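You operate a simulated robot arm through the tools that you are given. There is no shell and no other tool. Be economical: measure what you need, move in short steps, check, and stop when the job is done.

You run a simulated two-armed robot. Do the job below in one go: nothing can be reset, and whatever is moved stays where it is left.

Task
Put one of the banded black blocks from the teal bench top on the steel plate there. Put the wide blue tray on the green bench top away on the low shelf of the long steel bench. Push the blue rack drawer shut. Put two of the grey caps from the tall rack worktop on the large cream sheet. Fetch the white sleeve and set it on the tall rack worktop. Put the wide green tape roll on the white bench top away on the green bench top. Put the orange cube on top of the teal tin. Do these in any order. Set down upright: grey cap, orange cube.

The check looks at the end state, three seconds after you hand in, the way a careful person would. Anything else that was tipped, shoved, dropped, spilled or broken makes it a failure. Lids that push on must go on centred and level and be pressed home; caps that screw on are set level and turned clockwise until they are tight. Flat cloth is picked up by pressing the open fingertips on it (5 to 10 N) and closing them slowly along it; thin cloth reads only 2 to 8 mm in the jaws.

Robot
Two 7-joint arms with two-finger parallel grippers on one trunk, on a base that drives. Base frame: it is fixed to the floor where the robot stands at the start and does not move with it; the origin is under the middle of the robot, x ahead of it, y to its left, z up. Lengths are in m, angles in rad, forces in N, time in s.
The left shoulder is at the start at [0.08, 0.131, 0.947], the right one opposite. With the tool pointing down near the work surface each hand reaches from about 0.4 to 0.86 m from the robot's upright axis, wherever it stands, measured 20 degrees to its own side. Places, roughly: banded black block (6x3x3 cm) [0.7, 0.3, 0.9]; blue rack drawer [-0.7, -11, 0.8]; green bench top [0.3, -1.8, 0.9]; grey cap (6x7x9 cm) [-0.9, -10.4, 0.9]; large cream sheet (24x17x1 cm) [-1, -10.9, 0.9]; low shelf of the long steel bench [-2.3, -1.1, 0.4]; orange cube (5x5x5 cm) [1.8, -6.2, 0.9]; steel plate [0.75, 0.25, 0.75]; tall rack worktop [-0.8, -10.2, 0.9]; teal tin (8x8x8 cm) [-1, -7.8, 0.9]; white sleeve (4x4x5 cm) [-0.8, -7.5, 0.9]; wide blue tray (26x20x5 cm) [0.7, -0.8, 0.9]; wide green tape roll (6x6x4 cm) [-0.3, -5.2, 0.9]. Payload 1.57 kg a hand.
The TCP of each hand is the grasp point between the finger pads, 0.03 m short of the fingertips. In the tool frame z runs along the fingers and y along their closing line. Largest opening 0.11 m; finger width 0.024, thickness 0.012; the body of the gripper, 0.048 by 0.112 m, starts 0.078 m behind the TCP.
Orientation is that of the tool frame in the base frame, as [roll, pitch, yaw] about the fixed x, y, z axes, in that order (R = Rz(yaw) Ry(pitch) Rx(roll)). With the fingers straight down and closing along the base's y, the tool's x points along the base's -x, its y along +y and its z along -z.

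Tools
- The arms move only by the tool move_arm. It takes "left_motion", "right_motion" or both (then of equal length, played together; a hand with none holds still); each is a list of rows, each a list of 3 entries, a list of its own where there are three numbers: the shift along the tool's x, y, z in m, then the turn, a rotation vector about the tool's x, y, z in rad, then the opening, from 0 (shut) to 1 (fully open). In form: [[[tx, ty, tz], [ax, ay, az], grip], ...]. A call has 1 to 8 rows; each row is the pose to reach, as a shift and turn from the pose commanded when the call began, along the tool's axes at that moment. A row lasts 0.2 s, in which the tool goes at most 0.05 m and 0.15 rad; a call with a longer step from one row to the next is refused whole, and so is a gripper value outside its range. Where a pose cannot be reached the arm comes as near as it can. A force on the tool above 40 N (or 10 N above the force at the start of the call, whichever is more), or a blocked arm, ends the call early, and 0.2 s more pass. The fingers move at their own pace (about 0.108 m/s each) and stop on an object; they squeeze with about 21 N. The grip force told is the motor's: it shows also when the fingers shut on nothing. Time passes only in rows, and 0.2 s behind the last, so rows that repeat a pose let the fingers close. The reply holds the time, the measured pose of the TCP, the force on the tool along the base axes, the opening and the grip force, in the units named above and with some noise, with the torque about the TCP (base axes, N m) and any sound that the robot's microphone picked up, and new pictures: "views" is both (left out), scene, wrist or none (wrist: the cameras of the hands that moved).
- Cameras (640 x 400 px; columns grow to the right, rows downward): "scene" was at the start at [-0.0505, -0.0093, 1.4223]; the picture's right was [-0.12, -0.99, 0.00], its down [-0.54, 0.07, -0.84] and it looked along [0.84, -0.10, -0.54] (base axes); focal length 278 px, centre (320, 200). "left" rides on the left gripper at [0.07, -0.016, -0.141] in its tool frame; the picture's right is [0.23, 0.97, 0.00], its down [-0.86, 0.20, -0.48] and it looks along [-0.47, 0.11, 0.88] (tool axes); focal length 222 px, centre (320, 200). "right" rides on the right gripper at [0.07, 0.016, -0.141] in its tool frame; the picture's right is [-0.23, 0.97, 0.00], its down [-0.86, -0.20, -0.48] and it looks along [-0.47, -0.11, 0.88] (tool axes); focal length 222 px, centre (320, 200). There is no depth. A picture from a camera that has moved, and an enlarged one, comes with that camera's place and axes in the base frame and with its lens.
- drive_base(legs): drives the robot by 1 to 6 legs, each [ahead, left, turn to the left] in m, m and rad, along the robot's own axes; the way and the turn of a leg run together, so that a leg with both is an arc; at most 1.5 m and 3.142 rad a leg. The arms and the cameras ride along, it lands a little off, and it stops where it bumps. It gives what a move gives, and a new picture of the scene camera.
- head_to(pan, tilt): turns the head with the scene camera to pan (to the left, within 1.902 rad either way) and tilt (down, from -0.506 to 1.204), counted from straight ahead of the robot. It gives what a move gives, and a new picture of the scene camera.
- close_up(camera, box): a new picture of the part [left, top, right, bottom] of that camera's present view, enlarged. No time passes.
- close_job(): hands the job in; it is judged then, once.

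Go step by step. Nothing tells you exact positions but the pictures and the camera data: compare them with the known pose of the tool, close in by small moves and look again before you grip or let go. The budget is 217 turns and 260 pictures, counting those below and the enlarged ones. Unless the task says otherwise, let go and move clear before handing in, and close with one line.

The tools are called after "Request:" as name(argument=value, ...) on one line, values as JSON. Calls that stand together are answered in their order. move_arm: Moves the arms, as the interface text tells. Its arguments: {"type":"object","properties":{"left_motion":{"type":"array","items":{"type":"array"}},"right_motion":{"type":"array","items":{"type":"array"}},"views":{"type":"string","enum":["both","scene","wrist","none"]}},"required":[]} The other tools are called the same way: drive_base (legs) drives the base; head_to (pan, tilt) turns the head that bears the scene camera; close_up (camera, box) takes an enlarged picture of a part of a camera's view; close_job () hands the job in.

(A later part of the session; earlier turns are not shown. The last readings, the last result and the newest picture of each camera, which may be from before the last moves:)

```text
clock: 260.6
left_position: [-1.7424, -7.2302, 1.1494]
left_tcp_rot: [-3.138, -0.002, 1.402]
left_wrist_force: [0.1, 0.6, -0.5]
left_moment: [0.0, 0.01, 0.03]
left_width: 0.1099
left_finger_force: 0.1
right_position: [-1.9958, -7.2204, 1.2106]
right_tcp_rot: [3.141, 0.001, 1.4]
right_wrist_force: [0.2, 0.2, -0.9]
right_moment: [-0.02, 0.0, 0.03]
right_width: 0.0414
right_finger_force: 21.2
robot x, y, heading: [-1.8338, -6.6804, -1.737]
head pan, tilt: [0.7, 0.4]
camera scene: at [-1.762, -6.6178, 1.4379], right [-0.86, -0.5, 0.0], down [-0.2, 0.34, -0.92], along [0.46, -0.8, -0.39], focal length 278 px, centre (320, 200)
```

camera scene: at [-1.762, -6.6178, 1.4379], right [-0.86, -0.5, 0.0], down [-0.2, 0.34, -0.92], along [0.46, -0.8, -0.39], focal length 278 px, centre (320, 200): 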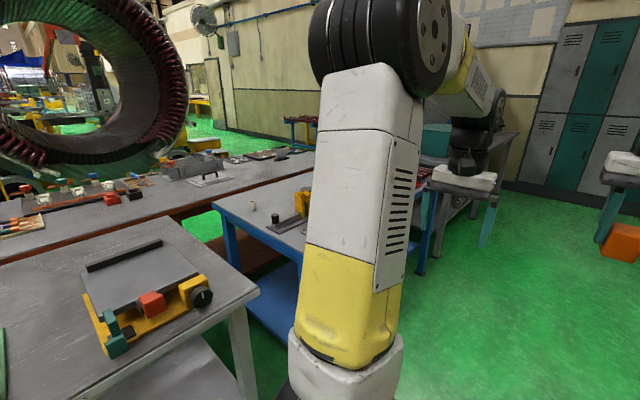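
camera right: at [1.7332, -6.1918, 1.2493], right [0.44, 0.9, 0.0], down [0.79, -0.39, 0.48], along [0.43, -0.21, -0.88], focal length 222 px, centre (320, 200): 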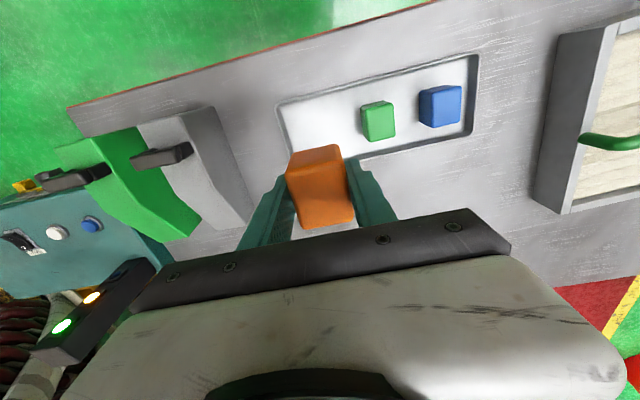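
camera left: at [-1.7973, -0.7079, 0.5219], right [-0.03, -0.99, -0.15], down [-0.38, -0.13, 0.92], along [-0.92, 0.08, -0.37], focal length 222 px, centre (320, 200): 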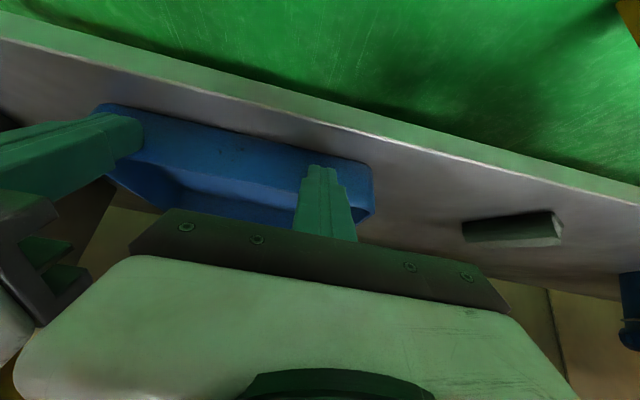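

Request:
drive_base(legs=[[0.75, 0, 0], [0, 0, 1.5]])

Request:
head_to(pan=0.0, tilt=0.5)

```text
clock: 268.3
left_position: [-1.404, -7.3828, 1.1491]
left_tcp_rot: [-3.137, -0.001, 2.882]
left_wrist_force: [0.7, 0.1, 0.0]
left_moment: [0.0, 0.0, 0.0]
left_width: 0.1098
left_finger_force: 0.0
right_position: [-1.4374, -7.6352, 1.2108]
right_tcp_rot: [3.139, -0.001, 2.877]
right_wrist_force: [-0.7, 1.4, -1.0]
right_moment: [0.0, -0.01, 0.02]
right_width: 0.0418
right_finger_force: 21.6
robot x, y, heading: [-1.9624, -7.4229, -0.264]
head pan, tilt: [0.7, 0.4]
camera scene: at [-2.0138, -7.3448, 1.4379], right [0.42, -0.91, 0.0], down [-0.35, -0.16, -0.92], along [0.83, 0.39, -0.39], focal length 278 px, centre (320, 200)
```

scene: 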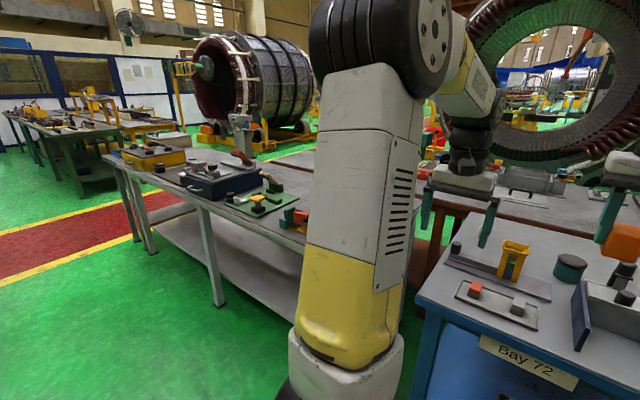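

```text
clock: 269.4
left_position: [-1.4051, -7.3829, 1.1485]
left_tcp_rot: [-3.137, -0.001, 2.881]
left_wrist_force: [0.5, 0.7, -0.1]
left_moment: [0.0, -0.02, -0.02]
left_width: 0.1098
left_finger_force: 0.1
right_position: [-1.4376, -7.635, 1.2115]
right_tcp_rot: [3.141, 0.001, 2.879]
right_wrist_force: [0.2, 0.4, -1.0]
right_moment: [0.01, -0.02, 0.01]
right_width: 0.0417
right_finger_force: 21.3
robot x, y, heading: [-1.962, -7.4193, -0.264]
head pan, tilt: [0.0, 0.499]
camera scene: at [-2.0098, -7.4076, 1.4287], right [-0.26, -0.97, 0.0], down [-0.46, 0.12, -0.88], along [0.85, -0.23, -0.48], focal length 278 px, centre (320, 200)
```

scene: 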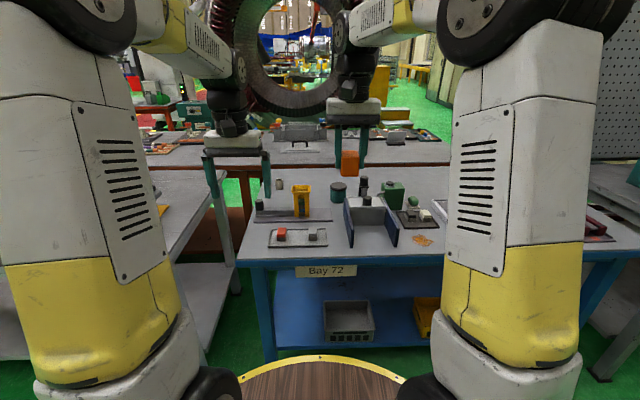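

Request:
close_up(camera="scene", box=[240, 140, 448, 270])

Request:
close_up(camera="left", box=[0, 0, 640, 400])

```text
3.08 times, centred on (344, 205) of scene
camera zoom: at [-2.0098, -7.4076, 1.4287], right [-0.26, -0.97, 0.0], down [-0.46, 0.12, -0.88], along [0.85, -0.23, -0.48], focal length 856 px, centre (246, 185)
```

zoom: 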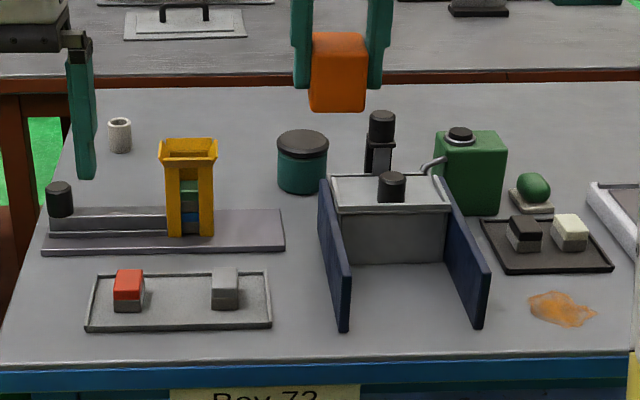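

```text
1.00 times, centred on (320, 200) of left (not enlarged: the box is as wide or as high as the picture)
camera zoom: at [-1.4749, -7.3806, 1.2916], right [0.03, 1.0, 0.0], down [0.88, -0.03, 0.48], along [0.48, -0.02, -0.88], focal length 222 px, centre (320, 200)
```

zoom: 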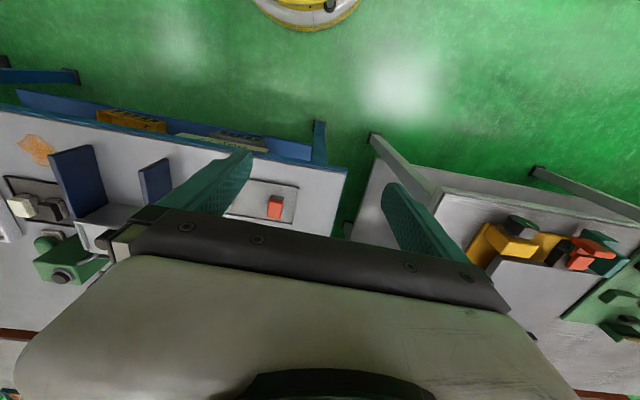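

Teal tin is at about (-1.06,-7.74) and the white sleeve at (-0.86,-7.53). I'll drive closer.

Request:
drive_base(legs=[[0.29, 0, 0]])

Request:
close_up(camera="scene", box=[200, 150, 440, 300])

Request:
close_up(camera="right", box=[0, 0, 640, 400])

```text
clock: 271.4
left_position: [-1.1238, -7.4569, 1.1496]
left_tcp_rot: [-3.138, -0.003, 2.882]
left_wrist_force: [0.0, -0.4, 0.0]
left_moment: [0.04, -0.05, -0.01]
left_width: 0.11
left_finger_force: 0.1
right_position: [-1.1559, -7.7089, 1.2101]
right_tcp_rot: [3.14, 0.002, 2.878]
right_wrist_force: [-0.4, -1.1, -2.0]
right_moment: [-0.02, 0.01, 0.02]
right_width: 0.0413
right_finger_force: 20.4
robot x, y, heading: [-1.6812, -7.5012, -0.251]
head pan, tilt: [0.0, 0.499]
camera scene: at [-1.7298, -7.4828, 1.4287], right [-0.26, -0.97, 0.0], down [-0.46, 0.12, -0.88], along [0.85, -0.23, -0.48], focal length 278 px, centre (320, 200)
```

scene: 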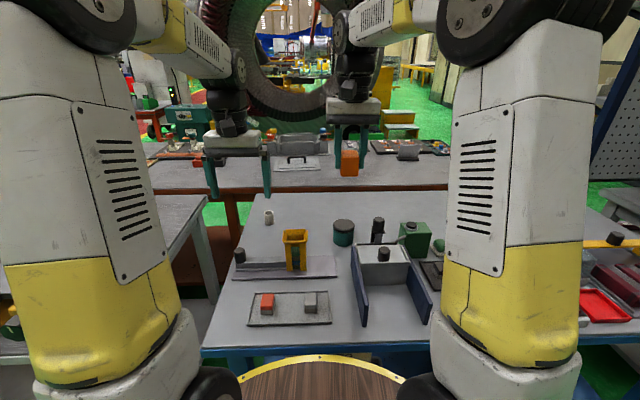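

```text
2.67 times, centred on (320, 225) of scene
camera zoom: at [-1.7298, -7.4828, 1.4287], right [-0.26, -0.97, 0.0], down [-0.46, 0.12, -0.88], along [0.85, -0.23, -0.48], focal length 742 px, centre (320, 133)
```

zoom: 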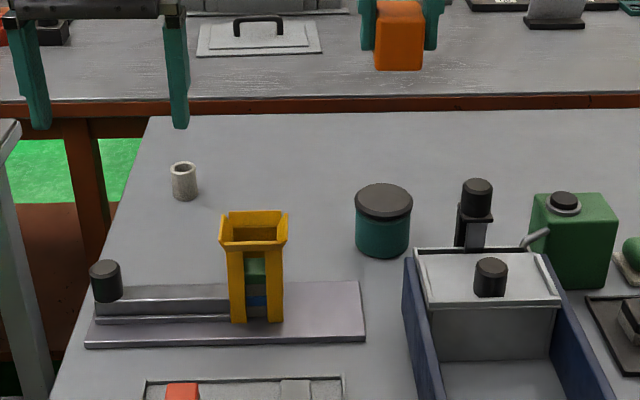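

```text
1.00 times, centred on (320, 200) of right (not enlarged: the box is as wide or as high as the picture)
camera zoom: at [-1.2203, -7.6749, 1.3512], right [0.47, 0.88, 0.0], down [0.77, -0.41, 0.48], along [0.42, -0.22, -0.88], focal length 222 px, centre (320, 200)
```

zoom: 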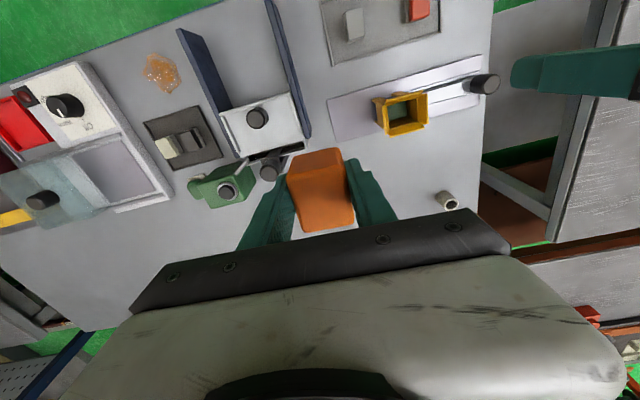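

Request:
move_arm(right_motion=[[[-0.03, 0, 0.02], [0, 0, 0], 0.2], [[-0.06, -0.002, 0.05], [0, 0, 0], 0.2], [[-0.0865, -0.004, 0.08], [0, 0, 0], 0.2], [[-0.0865, -0.004, 0.12], [0, 0, 0], 0.2], [[-0.0865, -0.004, 0.165], [0, 0, 0], 0.2]], views="wrist")

Request:
close_up(camera="scene", box=[270, 160, 430, 260])

```text
clock: 272.6
left_position: [-1.1251, -7.4569, 1.1492]
left_tcp_rot: [-3.138, -0.002, 2.884]
left_wrist_force: [0.2, -1.0, -0.2]
left_moment: [-0.04, -0.03, -0.02]
left_width: 0.1102
left_finger_force: 0.0
right_position: [-1.0751, -7.7336, 1.0481]
right_tcp_rot: [3.139, 0.001, 2.879]
right_wrist_force: [0.5, 0.2, -0.5]
right_moment: [0.0, -0.02, 0.01]
right_width: 0.0416
right_finger_force: 20.7
robot x, y, heading: [-1.6836, -7.4992, -0.267]
head pan, tilt: [0.0, 0.499]
camera right: at [-1.1386, -7.6991, 1.1898], right [0.47, 0.88, 0.0], down [0.77, -0.41, 0.48], along [0.42, -0.22, -0.88], focal length 222 px, centre (320, 200)
```

right: 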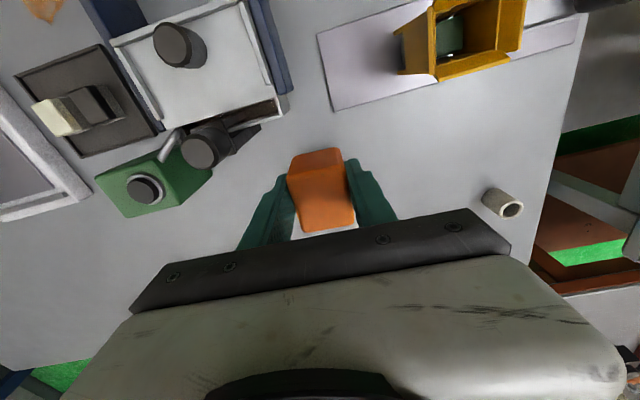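

```text
4.00 times, centred on (350, 210) of scene
camera zoom: at [-1.7297, -7.4828, 1.4287], right [-0.26, -0.97, 0.0], down [-0.46, 0.12, -0.88], along [0.85, -0.23, -0.48], focal length 1112 px, centre (200, 160)
```

zoom: 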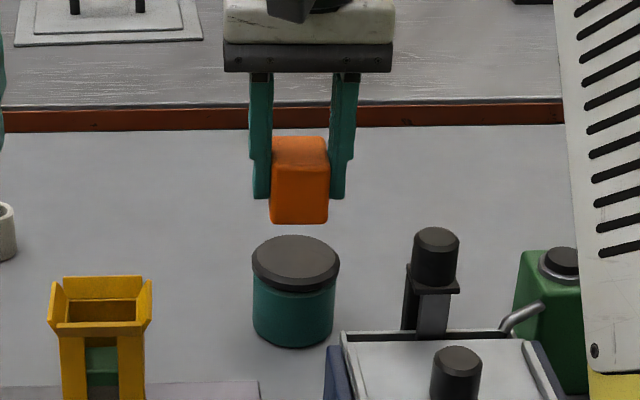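

Request:
move_arm(right_motion=[[[-0.012, 0.003, 0.02], [0, 0, 0], 0.2], [[-0.012, 0.003, 0.04], [0, 0, 0], 0.2], [[-0.012, 0.003, 0.045], [0, 0, 0], 0.2]], views="none")

Request:
close_up(camera="scene", box=[300, 170, 412, 240])

```text
clock: 273.4
left_position: [-1.1237, -7.4566, 1.1491]
left_tcp_rot: [-3.14, -0.002, 2.883]
left_wrist_force: [0.0, -0.6, -0.1]
left_moment: [-0.01, 0.03, 0.03]
left_width: 0.1099
left_finger_force: 0.1
right_position: [-1.0615, -7.7336, 0.9996]
right_tcp_rot: [3.14, 0.002, 2.88]
right_wrist_force: [0.0, 0.0, -0.8]
right_moment: [-0.01, 0.01, -0.03]
right_width: 0.0418
right_finger_force: 20.8
robot x, y, heading: [-1.6826, -7.4977, -0.257]
head pan, tilt: [0.0, 0.499]
```

```text
5.71 times, centred on (356, 205) of scene
camera zoom: at [-1.7296, -7.4828, 1.4287], right [-0.26, -0.97, 0.0], down [-0.46, 0.12, -0.88], along [0.85, -0.23, -0.48], focal length 1589 px, centre (114, 171)
```

zoom: 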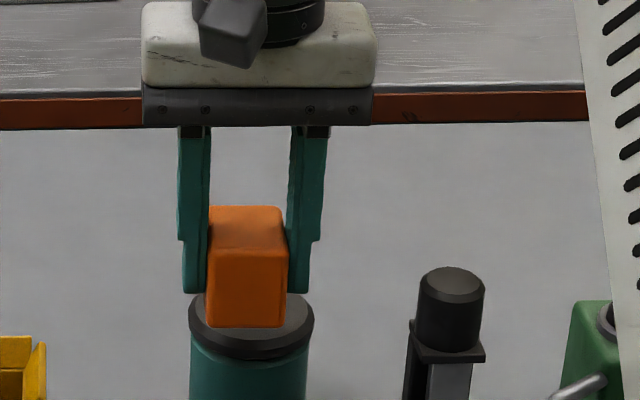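

Request:
move_arm(right_motion=[[[0.002, -0.001, 0.003], [0, 0, 0], 0.2], [[0.002, -0.001, 0.006], [0, 0, 0], 0.2], [[0.002, -0.001, 0.008], [0, 0, 0], 0.2]], views="none")

Request:
close_up(camera="scene", box=[300, 170, 412, 240])

```text
clock: 274.2
left_position: [-1.1249, -7.4577, 1.1491]
left_tcp_rot: [-3.138, -0.002, 2.883]
left_wrist_force: [-0.2, -0.7, 1.4]
left_moment: [0.0, -0.04, 0.0]
left_width: 0.1099
left_finger_force: 0.0
right_position: [-1.064, -7.7339, 0.9925]
right_tcp_rot: [3.14, 0.005, 2.878]
right_wrist_force: [0.0, 0.0, -1.4]
right_moment: [0.01, 0.0, 0.02]
right_width: 0.0414
right_finger_force: 20.9
robot x, y, heading: [-1.6829, -7.4968, -0.257]
head pan, tilt: [0.0, 0.499]
```

```text
5.71 times, centred on (356, 205) of scene
camera zoom: at [-1.7296, -7.4828, 1.4287], right [-0.26, -0.97, 0.0], down [-0.46, 0.12, -0.88], along [0.85, -0.23, -0.48], focal length 1589 px, centre (114, 171)
```

zoom: 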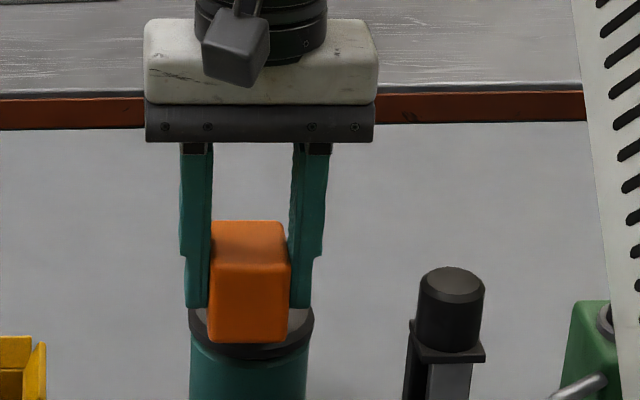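

Request:
move_arm(right_motion=[[[0, 0, -0.006], [0, 0, 0], 0.2], [[-0.013, 0, -0.006], [0, 0, 0], 0.2], [[-0.013, 0, 0], [0, 0, 0], 0.2], [[-0.013, 0, 0.003], [0, 0, 0], 0.2]], views="none")

Request:
close_up(camera="scene", box=[300, 170, 412, 240])

```text
clock: 275.2
left_position: [-1.1245, -7.4569, 1.1491]
left_tcp_rot: [-3.136, -0.001, 2.884]
left_wrist_force: [0.5, -0.3, 0.3]
left_moment: [-0.02, -0.01, 0.0]
left_width: 0.1101
left_finger_force: 0.0
right_position: [-1.0494, -7.738, 0.9888]
right_tcp_rot: [3.14, 0.0, 2.88]
right_wrist_force: [0.5, 0.0, -0.9]
right_moment: [0.0, 0.0, 0.0]
right_width: 0.0416
right_finger_force: 21.4
robot x, y, heading: [-1.6838, -7.497, -0.262]
head pan, tilt: [0.0, 0.499]
```

```text
5.71 times, centred on (356, 205) of scene
camera zoom: at [-1.7296, -7.4828, 1.4287], right [-0.26, -0.97, 0.0], down [-0.46, 0.12, -0.88], along [0.85, -0.23, -0.48], focal length 1589 px, centre (114, 171)
```

zoom: 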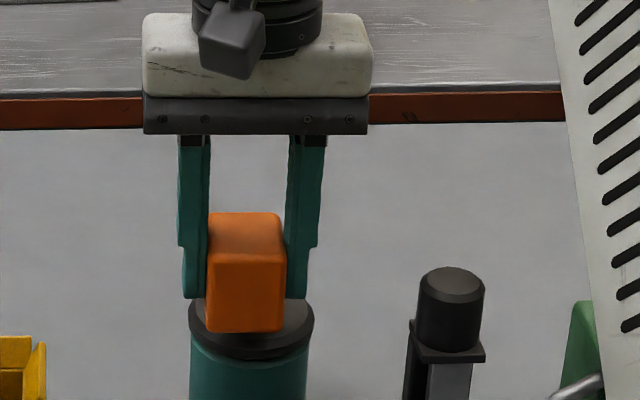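

Request:
move_arm(right_motion=[[[0, -0.002, 0.002], [0, 0, 0], 0.2], [[0, -0.002, 0.004], [0, 0, 0], 0.2], [[0, -0.002, 0.006], [0, 0, 0], 0.2]], views="none")

```text
clock: 276.0
left_position: [-1.1247, -7.4567, 1.1495]
left_tcp_rot: [-3.138, -0.002, 2.884]
left_wrist_force: [0.2, -0.3, -0.2]
left_moment: [-0.01, -0.02, 0.02]
left_width: 0.11
left_finger_force: 0.0
right_position: [-1.0508, -7.7414, 0.9838]
right_tcp_rot: [3.139, 0.0, 2.88]
right_wrist_force: [-0.3, -0.5, -0.2]
right_moment: [-0.02, 0.04, -0.03]
right_width: 0.0414
right_finger_force: 20.6
robot x, y, heading: [-1.6846, -7.4933, -0.259]
head pan, tilt: [0.0, 0.499]
```

Request:
move_arm(right_motion=[[[0, 0, 0.002], [0, 0, 0], 0.2], [[0, 0, 0.004], [0, 0, 0], 0.2]], views="none")

Request:
close_up(camera="scene", box=[300, 170, 412, 240])

```text
clock: 276.6
left_position: [-1.1233, -7.4569, 1.1502]
left_tcp_rot: [-3.138, -0.001, 2.884]
left_wrist_force: [-1.9, -0.3, 0.3]
left_moment: [0.0, 0.0, 0.03]
left_width: 0.1101
left_finger_force: 0.1
right_position: [-1.0509, -7.7403, 0.979]
right_tcp_rot: [3.14, 0.002, 2.88]
right_wrist_force: [-0.4, -0.2, -1.0]
right_moment: [-0.03, 0.0, 0.04]
right_width: 0.0416
right_finger_force: 21.2
robot x, y, heading: [-1.6842, -7.4958, -0.262]
head pan, tilt: [0.0, 0.499]
```

```text
5.71 times, centred on (356, 205) of scene
camera zoom: at [-1.7296, -7.4828, 1.4287], right [-0.26, -0.97, 0.0], down [-0.46, 0.12, -0.88], along [0.85, -0.23, -0.48], focal length 1589 px, centre (114, 171)
```

zoom: 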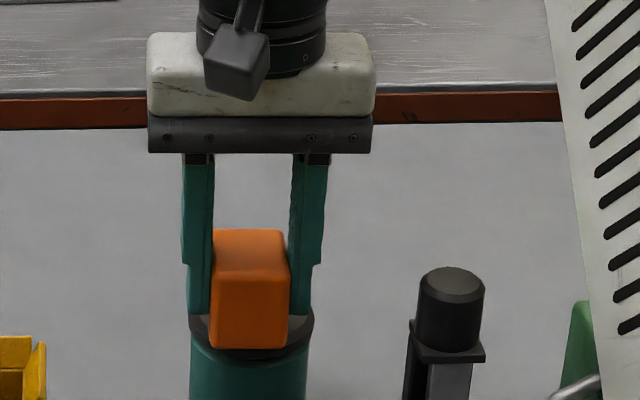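

Request:
move_arm(right_motion=[[[0, 0, -0.012], [0, 0, 0], 0.2], [[-0.028, 0, -0.012], [0, 0, 0], 0.2], [[-0.028, 0, 0.0], [0, 0, 0], 0.2], [[-0.028, 0, 0.006], [0, 0, 0], 0.2]], views="none")

Request:
close_up(camera="scene", box=[300, 170, 412, 240])

```text
clock: 277.6
left_position: [-1.1239, -7.4569, 1.1495]
left_tcp_rot: [-3.138, -0.001, 2.884]
left_wrist_force: [0.1, -0.8, 0.1]
left_moment: [0.0, 0.01, 0.0]
left_width: 0.1102
left_finger_force: 0.0
right_position: [-1.023, -7.7479, 0.9735]
right_tcp_rot: [3.14, 0.006, 2.88]
right_wrist_force: [-2.3, -0.7, 10.9]
right_moment: [-0.15, 0.27, 0.03]
right_width: 0.0417
right_finger_force: 21.1
robot x, y, heading: [-1.6855, -7.4999, -0.256]
head pan, tilt: [0.0, 0.499]
```

```text
5.71 times, centred on (356, 205) of scene
camera zoom: at [-1.7301, -7.4827, 1.4287], right [-0.26, -0.97, 0.0], down [-0.46, 0.12, -0.88], along [0.85, -0.23, -0.48], focal length 1589 px, centre (114, 171)
```

zoom: 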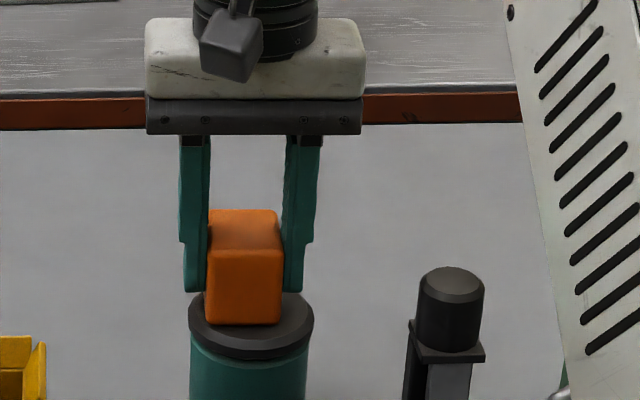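

Request:
move_arm(right_motion=[[[0, 0, -0.006], [0, 0, 0], 0.2], [[0.013, -0.004, -0.006], [0, 0, 0], 0.2], [[0.013, -0.004, -0.002], [0, 0, 0], 0.2], [[0.013, -0.004, 0.0], [0, 0, 0], 0.2]], views="none")

Request:
close_up(camera="scene", box=[320, 180, 384, 220])

```text
clock: 278.6
left_position: [-1.1246, -7.4551, 1.149]
left_tcp_rot: [-3.137, -0.004, 2.882]
left_wrist_force: [0.3, 0.3, -0.2]
left_moment: [0.01, 0.02, 0.02]
left_width: 0.1099
left_finger_force: 0.0
right_position: [-1.0398, -7.7481, 0.9747]
right_tcp_rot: [3.141, 0.003, 2.88]
right_wrist_force: [-2.0, -0.3, 12.1]
right_moment: [-0.09, 0.23, -0.03]
right_width: 0.0416
right_finger_force: 20.7
robot x, y, heading: [-1.6823, -7.4954, -0.259]
head pan, tilt: [0.0, 0.499]
```

```text
10.00 times, centred on (352, 200) of scene
camera zoom: at [-1.7301, -7.4827, 1.4287], right [-0.26, -0.97, 0.0], down [-0.46, 0.12, -0.88], along [0.85, -0.23, -0.48], focal length 2781 px, centre (0, 200)
```

zoom: 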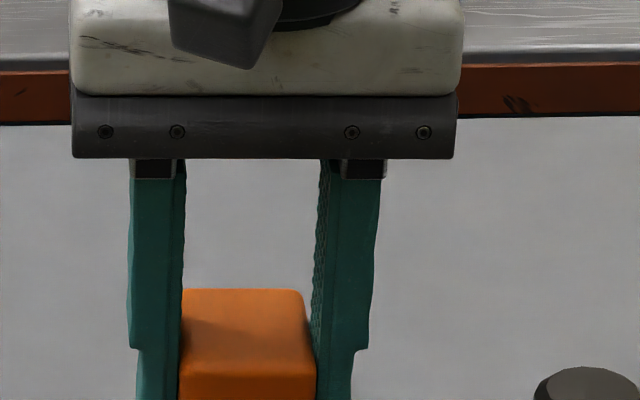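

Request:
close_up(camera="scene", box=[320, 205, 384, 245])

```text
10.00 times, centred on (352, 225) of scene
camera zoom: at [-1.7301, -7.4827, 1.4287], right [-0.26, -0.97, 0.0], down [-0.46, 0.12, -0.88], along [0.85, -0.23, -0.48], focal length 2781 px, centre (0, -50)
```

zoom: 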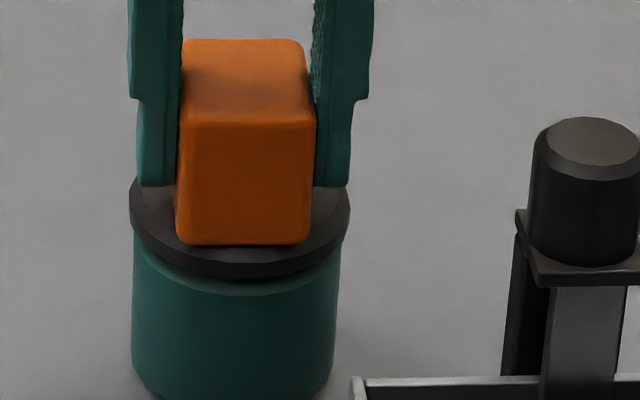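

The cube is centred on the tin lid and in contact. Releasing.

Request:
move_arm(right_motion=[[[0, 0, -0.001], [0, 0, 0], 0.45], [[0, 0, -0.001], [0, 0, 0], 0.7], [[0, 0, -0.03], [0, 0, 0], 0.7], [[0, 0, -0.08], [0, 0, 0], 0.7], [[0, 0, -0.13], [0, 0, 0], 1], [[0.03, 0, -0.17], [0, 0, 0], 1], [[0.06, -0.02, -0.2], [0, 0, 0], 1]], views="none")

Request:
close_up(camera="scene", box=[230, 175, 390, 275])

Request:
close_up(camera="left", box=[0, 0, 640, 400])

```text
clock: 280.2
left_position: [-1.1235, -7.456, 1.1489]
left_tcp_rot: [-3.137, -0.003, 2.884]
left_wrist_force: [-0.3, 0.2, 0.5]
left_moment: [0.01, 0.04, -0.02]
left_width: 0.1102
left_finger_force: 0.0
right_position: [-1.0983, -7.7536, 1.1703]
right_tcp_rot: [3.141, 0.0, 2.88]
right_wrist_force: [1.1, -0.4, 0.0]
right_moment: [-0.01, 0.03, 0.02]
right_width: 0.1101
right_finger_force: 0.0
robot x, y, heading: [-1.6835, -7.4948, -0.259]
head pan, tilt: [0.0, 0.499]
```

```text
4.00 times, centred on (310, 225) of scene
camera zoom: at [-1.7291, -7.4827, 1.4287], right [-0.26, -0.97, 0.0], down [-0.46, 0.12, -0.88], along [0.85, -0.23, -0.48], focal length 1112 px, centre (360, 100)
```

zoom: 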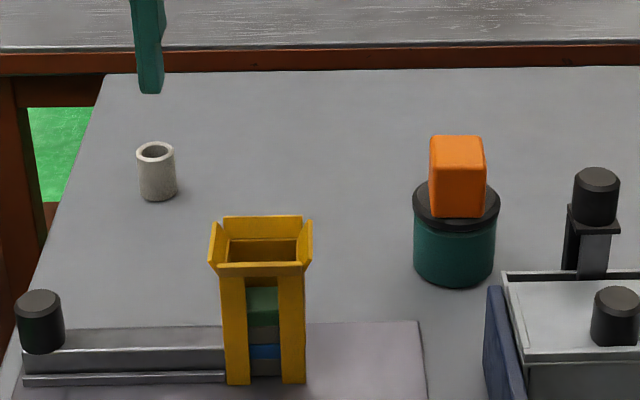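

```text
1.00 times, centred on (320, 200) of left (not enlarged: the box is as wide or as high as the picture)
camera zoom: at [-1.1943, -7.4544, 1.2914], right [0.03, 1.0, 0.0], down [0.88, -0.02, 0.48], along [0.48, -0.02, -0.88], focal length 222 px, centre (320, 200)
```

zoom: 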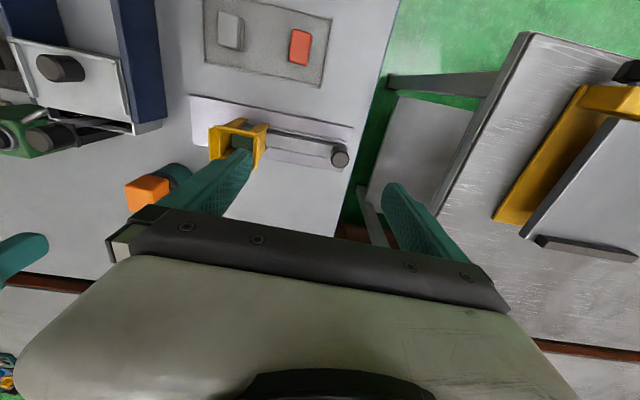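

Cube sits on the tin. Next the sleeve at about (-0.842,-7.528) with the left hand.

Request:
move_arm(left_motion=[[[-0.045, 0, 0.01], [0, 0, 0], 1], [[-0.09, 0, 0.02], [0, 0, 0], 1], [[-0.135, 0, 0.03], [0, 0, 0], 1], [[-0.18, 0.0, 0.045], [0, 0, 0], 0.8], [[-0.225, 0.002, 0.06], [0, 0, 0], 0.7], [[-0.26, 0.004, 0.085], [0, 0, 0], 0.7], [[-0.29, 0.004, 0.11], [0, 0, 0], 0.7]], views="wrist")

Request:
close_up(camera="scene", box=[230, 155, 390, 255])

```text
clock: 281.8
left_position: [-0.8606, -7.5194, 1.0319]
left_tcp_rot: [-3.139, -0.005, 2.883]
left_wrist_force: [-0.5, 1.0, -0.2]
left_moment: [-0.02, 0.0, 0.01]
left_width: 0.0772
left_finger_force: 0.0
left hand out of reach, approached as far as the arm can: row 7
right_position: [-1.0977, -7.7526, 1.1714]
right_tcp_rot: [3.141, 0.001, 2.878]
right_wrist_force: [-0.7, -1.1, -1.0]
right_moment: [0.0, 0.02, -0.02]
right_width: 0.1098
right_finger_force: 0.0
robot x, y, heading: [-1.6848, -7.4963, -0.258]
head pan, tilt: [0.0, 0.499]
camera left: at [-0.9315, -7.5166, 1.1749], right [0.03, 1.0, 0.0], down [0.88, -0.02, 0.47], along [0.47, -0.02, -0.88], focal length 222 px, centre (320, 200)
```

left: 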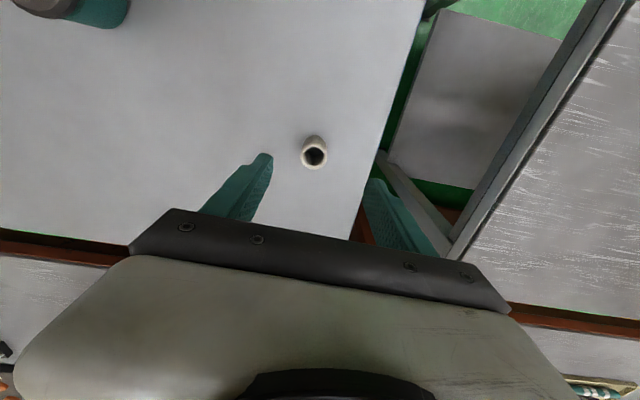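

```text
4.00 times, centred on (310, 205) of scene
camera zoom: at [-1.7296, -7.4828, 1.4287], right [-0.26, -0.97, 0.0], down [-0.46, 0.12, -0.88], along [0.85, -0.23, -0.48], focal length 1112 px, centre (360, 180)
```

zoom: 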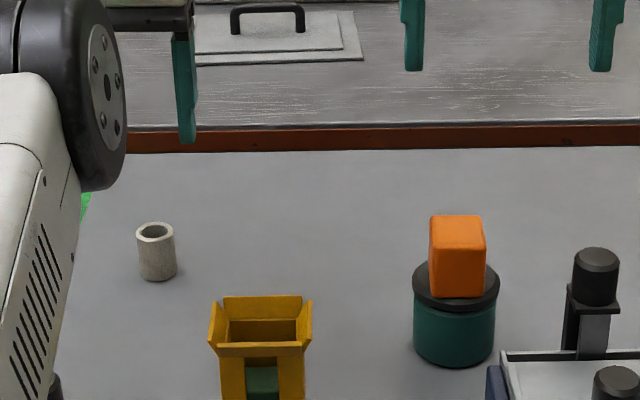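

Request:
move_arm(left_motion=[[[0.004, -0.0025, 0.045], [0, 0, 0], 0.7], [[0.004, -0.0025, 0.09], [0, 0, 0], 0.7], [[0.004, -0.0025, 0.115], [0, 0, 0], 0.7], [[0.004, -0.0025, 0.135], [0, 0, 0], 0.7]], views="wrist")

Request:
close_up(camera="scene", box=[230, 155, 390, 255])

```text
clock: 282.8
left_position: [-0.8678, -7.5204, 0.9006]
left_tcp_rot: [-3.138, -0.002, 2.883]
left_wrist_force: [0.7, -0.4, -0.1]
left_moment: [0.02, -0.01, -0.03]
left_width: 0.077
left_finger_force: 0.0
right_position: [-1.0987, -7.7523, 1.1716]
right_tcp_rot: [3.14, 0.002, 2.882]
right_wrist_force: [-0.5, 0.6, 0.6]
right_moment: [0.01, 0.0, -0.02]
right_width: 0.11
right_finger_force: 0.0
robot x, y, heading: [-1.6835, -7.4966, -0.26]
head pan, tilt: [0.0, 0.499]
camera left: at [-0.9373, -7.5184, 1.0429], right [0.03, 1.0, 0.0], down [0.88, -0.02, 0.48], along [0.48, -0.02, -0.88], focal length 222 px, centre (320, 200)
```

left: 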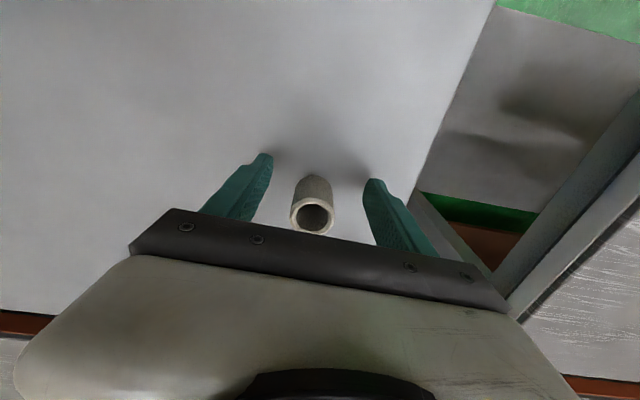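

```text
4.00 times, centred on (310, 205) of scene
camera zoom: at [-1.7296, -7.4829, 1.4287], right [-0.26, -0.97, 0.0], down [-0.46, 0.12, -0.88], along [0.85, -0.23, -0.48], focal length 1112 px, centre (360, 180)
```

zoom: 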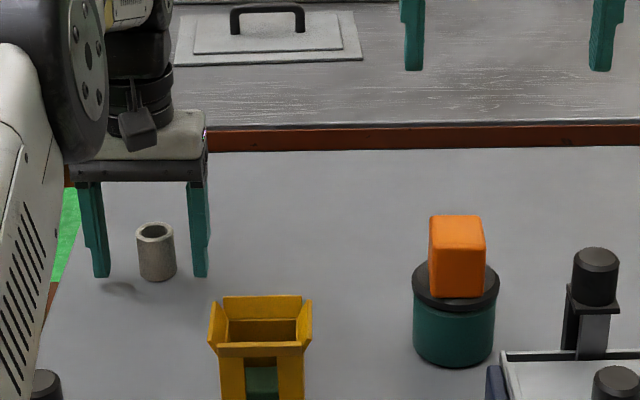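

Request:
move_arm(left_motion=[[[-0.012, -0.0015, 0.0], [0, 0, 0], 0.7], [[-0.021, -0.002, 0.006], [0, 0, 0], 0.7], [[-0.021, -0.002, 0.006], [0, 0, 0], 0.7]], views="wrist")

```text
clock: 283.6
left_position: [-0.8467, -7.5279, 0.8944]
left_tcp_rot: [-3.136, -0.004, 2.883]
left_wrist_force: [0.0, 0.6, -0.4]
left_moment: [-0.01, 0.02, 0.04]
left_width: 0.0772
left_finger_force: 0.0
right_position: [-1.0991, -7.753, 1.1715]
right_tcp_rot: [3.141, 0.0, 2.88]
right_wrist_force: [-0.3, -0.4, 0.2]
right_moment: [-0.01, 0.02, 0.02]
right_width: 0.1101
right_finger_force: 0.1
robot x, y, heading: [-1.6857, -7.4981, -0.26]
head pan, tilt: [0.0, 0.499]
camera left: at [-0.9171, -7.5257, 1.0363], right [0.03, 1.0, 0.0], down [0.88, -0.02, 0.48], along [0.48, -0.02, -0.88], focal length 222 px, centre (320, 200)
```

left: 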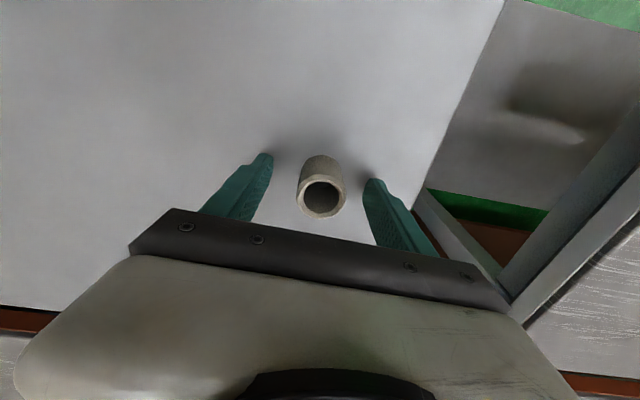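

Sleeve is between the fingers. Closing and lifting.

Request:
move_arm(left_motion=[[[0, 0, 0], [0, 0, 0], 0.45], [[0, 0, 0], [0, 0, 0], 0.25], [[0, 0, 0], [0, 0, 0], 0.15], [[0, 0, 0], [0, 0, 0], 0.15], [[0.0, 0, -0.04], [0, 0, 0], 0.15], [[0.02, 0, -0.08], [0, 0, 0], 0.15], [[0.05, 0, -0.12], [0, 0, 0], 0.15], [[0.08, 0, -0.16], [0, 0, 0], 0.15]], views="wrist")

```text
clock: 285.4
left_position: [-0.9254, -7.5086, 1.0541]
left_tcp_rot: [-3.139, -0.003, 2.883]
left_wrist_force: [0.2, 0.7, -0.6]
left_moment: [0.0, -0.03, -0.03]
left_width: 0.0323
left_finger_force: 20.9
right_position: [-1.0978, -7.7525, 1.172]
right_tcp_rot: [3.141, 0.001, 2.879]
right_wrist_force: [0.3, -0.4, -0.5]
right_moment: [0.02, -0.01, 0.01]
right_width: 0.1098
right_finger_force: 0.0
robot x, y, heading: [-1.6818, -7.4954, -0.257]
head pan, tilt: [0.0, 0.499]
camera left: at [-0.9967, -7.5062, 1.1956], right [0.03, 1.0, 0.0], down [0.88, -0.02, 0.47], along [0.47, -0.02, -0.88], focal length 222 px, centre (320, 200)
```

left: 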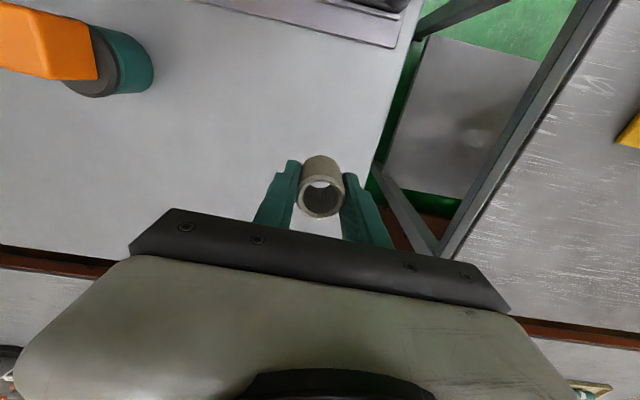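

Request:
move_arm(left_motion=[[[0, 0, -0.05], [0, 0, 0], 0.15], [[0.04, 0, -0.08], [0, 0, 0], 0.15], [[0.09, 0, -0.1], [0, 0, 0], 0.15], [[0.13, 0, -0.11], [0, 0, 0], 0.15], [[0.17, 0, -0.12], [0, 0, 0], 0.15]], views="none")

Request:
drive_base(legs=[[-0.45, 0, 0], [0, 0, -1.5], [1.0, 0, 0]])

Request:
head_to(pan=0.4, tilt=0.3)

```text
refused: row 3 steps farther than a row can; nothing moved
```

```text
clock: 296.6
left_position: [-2.2843, -9.1179, 1.0535]
left_tcp_rot: [-3.138, -0.003, 1.368]
left_wrist_force: [0.7, -0.2, -0.1]
left_moment: [-0.04, 0.0, -0.01]
left_width: 0.0325
left_finger_force: 20.3
right_position: [-2.538, -8.9578, 1.1719]
right_tcp_rot: [3.14, 0.002, 1.364]
right_wrist_force: [0.5, 0.6, -0.2]
right_moment: [-0.02, -0.01, 0.01]
right_width: 0.1099
right_finger_force: 0.0
robot x, y, heading: [-2.3175, -8.3624, -1.775]
head pan, tilt: [0.0, 0.499]
camera scene: at [-2.3049, -8.3113, 1.4287], right [-0.98, 0.2, 0.0], down [0.1, 0.47, -0.88], along [-0.18, -0.86, -0.48], focal length 278 px, centre (320, 200)
```

scene: 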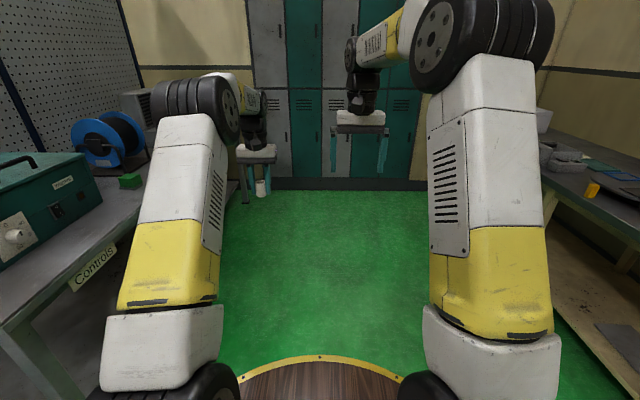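

```text
clock: 297.4
left_position: [-2.2843, -9.1178, 1.052]
left_tcp_rot: [-3.138, -0.001, 1.368]
left_wrist_force: [0.3, 0.0, 0.2]
left_moment: [-0.02, 0.02, 0.0]
left_width: 0.0329
left_finger_force: 20.7
right_position: [-2.5382, -8.9586, 1.1712]
right_tcp_rot: [3.14, 0.002, 1.365]
right_wrist_force: [0.7, 0.2, 0.2]
right_moment: [-0.02, 0.02, -0.01]
right_width: 0.1101
right_finger_force: 0.0
robot x, y, heading: [-2.3187, -8.362, -1.772]
head pan, tilt: [0.4, 0.3]
camera scene: at [-2.2684, -8.3139, 1.4471], right [-0.98, -0.19, 0.0], down [-0.06, 0.29, -0.96], along [0.18, -0.94, -0.3], focal length 278 px, centre (320, 200)
```

scene: 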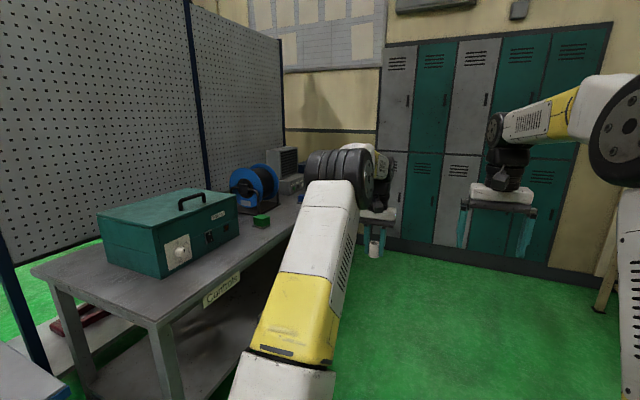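

Request:
move_arm(left_motion=[[[0, 0, -0.045], [0, 0, 0], 0.15], [[0.03, 0, -0.075], [0, 0, 0], 0.15], [[0.07, 0, -0.09], [0, 0, 0], 0.15], [[0.11, 0, -0.1], [0, 0, 0], 0.15], [[0.15, 0, -0.11], [0, 0, 0], 0.15], [[0.18, 0, -0.12], [0, 0, 0], 0.15]], views="none")

Request:
drive_base(legs=[[1.1, 0, 0]])

Request:
head_to(pan=1.1, tilt=0.3)

```text
clock: 298.8
left_position: [-2.2475, -8.9396, 1.1757]
left_tcp_rot: [-3.137, -0.003, 1.368]
left_wrist_force: [-0.6, -0.6, -0.3]
left_moment: [0.02, 0.01, 0.01]
left_width: 0.0329
left_finger_force: 21.1
right_position: [-2.5382, -8.9599, 1.1723]
right_tcp_rot: [3.139, 0.002, 1.365]
right_wrist_force: [-1.2, -1.0, 0.4]
right_moment: [0.06, -0.02, 0.0]
right_width: 0.11
right_finger_force: 0.0
robot x, y, heading: [-2.3158, -8.3643, -1.783]
head pan, tilt: [0.4, 0.3]
```

```text
clock: 304.5
left_position: [-2.4895, -10.0254, 1.1765]
left_tcp_rot: [-3.139, -0.003, 1.355]
left_wrist_force: [0.1, -0.3, -0.3]
left_moment: [0.01, 0.0, 0.02]
left_width: 0.0322
left_finger_force: 20.8
right_position: [-2.78, -10.0405, 1.1716]
right_tcp_rot: [-3.141, 0.002, 1.351]
right_wrist_force: [-0.3, 0.4, -0.2]
right_moment: [0.0, 0.04, -0.03]
right_width: 0.1101
right_finger_force: 0.1
robot x, y, heading: [-2.5505, -9.4469, -1.79]
head pan, tilt: [0.4, 0.3]
camera scene: at [-2.5013, -9.3992, 1.4471], right [-0.98, -0.18, 0.0], down [-0.05, 0.29, -0.96], along [0.17, -0.94, -0.3], focal length 278 px, centre (320, 200)
```

scene: 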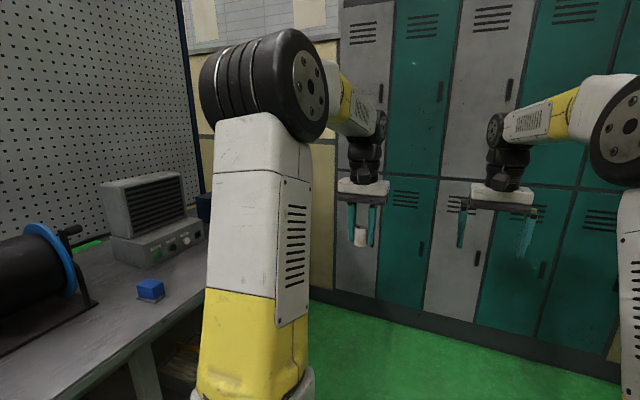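

```text
clock: 305.6
left_position: [-2.4899, -10.0261, 1.1771]
left_tcp_rot: [-3.137, -0.003, 1.356]
left_wrist_force: [0.5, -0.4, -0.6]
left_moment: [-0.03, -0.01, -0.02]
left_width: 0.0328
left_finger_force: 21.1
right_position: [-2.7795, -10.0396, 1.1713]
right_tcp_rot: [3.138, 0.002, 1.351]
right_wrist_force: [-0.2, 0.3, 0.2]
right_moment: [0.0, 0.0, 0.01]
right_width: 0.1101
right_finger_force: 0.1
robot x, y, heading: [-2.5466, -9.4428, -1.791]
head pan, tilt: [1.1, 0.3]
camera scene: at [-2.4462, -9.3669, 1.4471], right [-0.64, -0.77, 0.0], down [-0.23, 0.19, -0.96], along [0.74, -0.61, -0.3], focal length 278 px, centre (320, 200)
```

scene: 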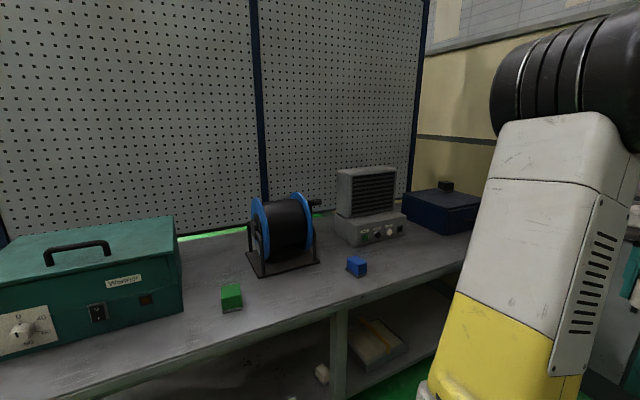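

No passage at this end, so the tall rack is on the other side of the pegboard; I'll go back up the aisle and around through the walkway.

Request:
drive_base(legs=[[-1.5, 0, 0], [-1.5, 0, 0], [-1.4, 0, 0], [-1.3, 0, 0]])

Request:
drive_base(legs=[[0, 0, 1.75], [1.3, 0, 0], [1.25, 0, 0]])

Request:
head_to(pan=-1.3, tilt=0.25)

```text
clock: 332.8
left_position: [-0.9137, -4.5447, 1.1754]
left_tcp_rot: [-3.137, -0.002, 1.266]
left_wrist_force: [0.4, 0.3, -0.9]
left_moment: [0.0, -0.03, -0.01]
left_width: 0.0325
left_finger_force: 20.9
right_position: [-1.2038, -4.5344, 1.1711]
right_tcp_rot: [3.141, 0.002, 1.263]
right_wrist_force: [0.1, 0.0, 0.2]
right_moment: [-0.01, -0.02, 0.03]
right_width: 0.1102
right_finger_force: 0.0
robot x, y, heading: [-0.9233, -3.9627, -1.874]
head pan, tilt: [1.1, 0.3]
camera scene: at [-0.8137, -3.8927, 1.4471], right [-0.7, -0.71, 0.0], down [-0.21, 0.21, -0.96], along [0.68, -0.67, -0.3], focal length 278 px, centre (320, 200)
```

scene: 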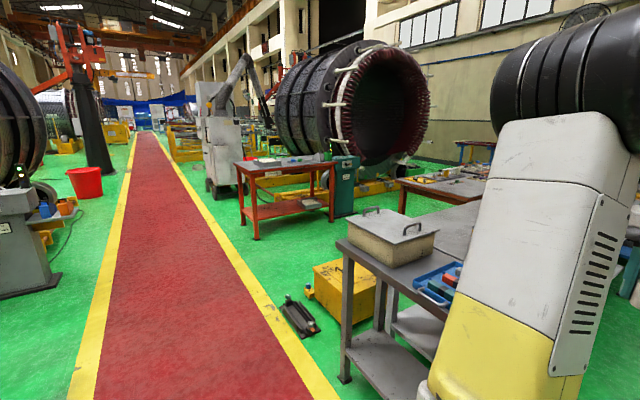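

```text
clock: 349.5
left_position: [2.1641, -3.9484, 1.176]
left_tcp_rot: [-3.137, -0.001, 3.102]
left_wrist_force: [1.2, -0.1, -1.0]
left_moment: [-0.02, -0.02, 0.0]
left_width: 0.0326
left_finger_force: 21.3
right_position: [2.2288, -4.2323, 1.1713]
right_tcp_rot: [3.14, 0.0, 3.101]
right_wrist_force: [0.2, 0.3, 0.8]
right_moment: [0.0, -0.01, -0.01]
right_width: 0.1103
right_finger_force: 0.0
robot x, y, heading: [1.6017, -4.1163, -0.041]
head pan, tilt: [1.1, 0.3]
camera scene: at [1.5096, -4.0227, 1.4471], right [0.87, -0.49, 0.0], down [-0.14, -0.26, -0.96], along [0.47, 0.83, -0.3], focal length 278 px, centre (320, 200)
```

scene: 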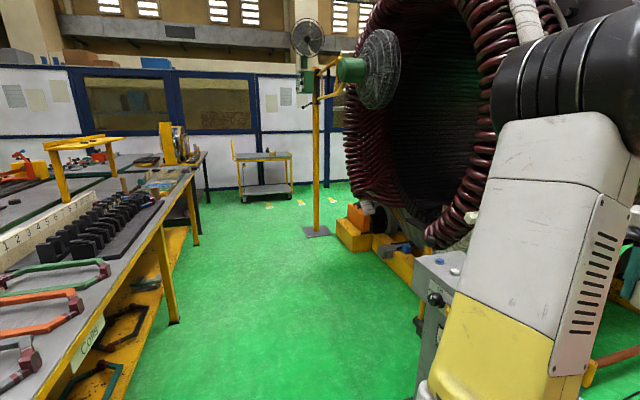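

```text
clock: 351.7
left_position: [2.1625, -3.9492, 1.1761]
left_tcp_rot: [-3.138, -0.002, 3.104]
left_wrist_force: [-0.8, 0.3, 0.2]
left_moment: [0.01, -0.01, -0.05]
left_width: 0.0325
left_finger_force: 21.2
right_position: [2.2287, -4.2329, 1.1706]
right_tcp_rot: [3.141, 0.002, 3.099]
right_wrist_force: [-0.5, -0.7, 0.1]
right_moment: [-0.02, -0.03, -0.02]
right_width: 0.1098
right_finger_force: 0.1
robot x, y, heading: [1.6035, -4.1118, -0.042]
head pan, tilt: [-1.3, 0.25]
camera scene: at [1.4853, -4.195, 1.4519], right [-0.97, -0.23, 0.0], down [-0.06, 0.24, -0.97], along [0.22, -0.94, -0.25], focal length 278 px, centre (320, 200)
```

scene: 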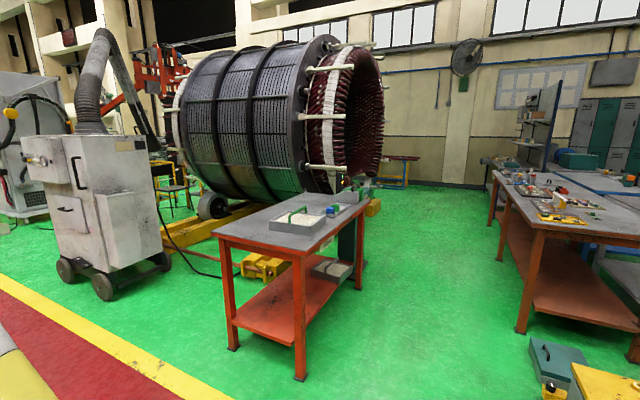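

Request:
drive_base(legs=[[0, 0, -1.75], [0, -0.08, 0], [1.5, 0, 0], [1.0, 0, 0]])

Request:
head_to(pan=-0.2, tilt=0.2)

```text
clock: 368.8
left_position: [1.1022, -7.145, 1.1772]
left_tcp_rot: [-3.138, -0.004, 1.365]
left_wrist_force: [0.7, 0.5, -0.3]
left_moment: [0.0, -0.04, 0.05]
left_width: 0.0327
left_finger_force: 20.9
right_position: [0.8111, -7.1622, 1.1718]
right_tcp_rot: [3.14, 0.002, 1.361]
right_wrist_force: [0.3, 1.0, -1.2]
right_moment: [0.0, -0.02, 0.0]
right_width: 0.1099
right_finger_force: 0.1
robot x, y, heading: [1.0338, -6.5678, -1.777]
head pan, tilt: [-1.3, 0.25]
camera scene: at [0.972, -6.4327, 1.4519], right [-0.06, 1.0, 0.0], down [0.25, 0.02, -0.97], along [-0.97, -0.06, -0.25], focal length 278 px, centre (320, 200)
```

scene: 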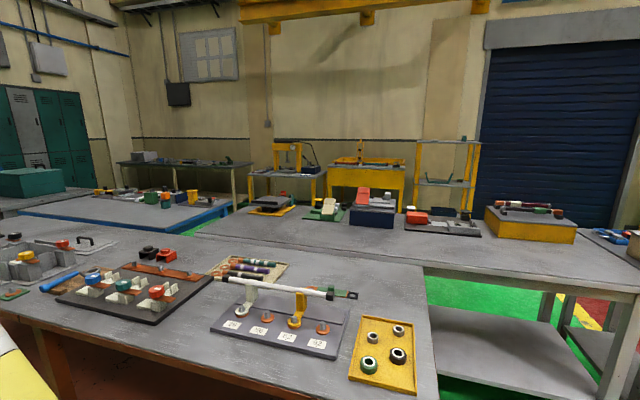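

```text
clock: 370.1
left_position: [1.1033, -7.1451, 1.177]
left_tcp_rot: [-3.138, -0.001, 1.365]
left_wrist_force: [0.6, -0.4, -0.2]
left_moment: [-0.03, 0.01, 0.0]
left_width: 0.0325
left_finger_force: 21.3
right_position: [0.8107, -7.1625, 1.1709]
right_tcp_rot: [3.139, 0.002, 1.361]
right_wrist_force: [0.0, -0.3, 0.4]
right_moment: [-0.04, 0.02, 0.02]
right_width: 0.1098
right_finger_force: 0.0
robot x, y, heading: [1.0356, -6.5615, -1.775]
head pan, tilt: [-0.201, 0.201]
camera scene: at [1.0281, -6.5124, 1.4564], right [-0.92, 0.4, 0.0], down [0.08, 0.18, -0.98], along [-0.39, -0.9, -0.2], focal length 278 px, centre (320, 200)
```

scene: 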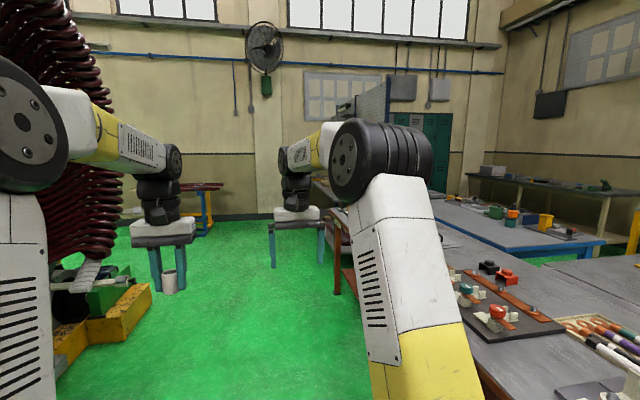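

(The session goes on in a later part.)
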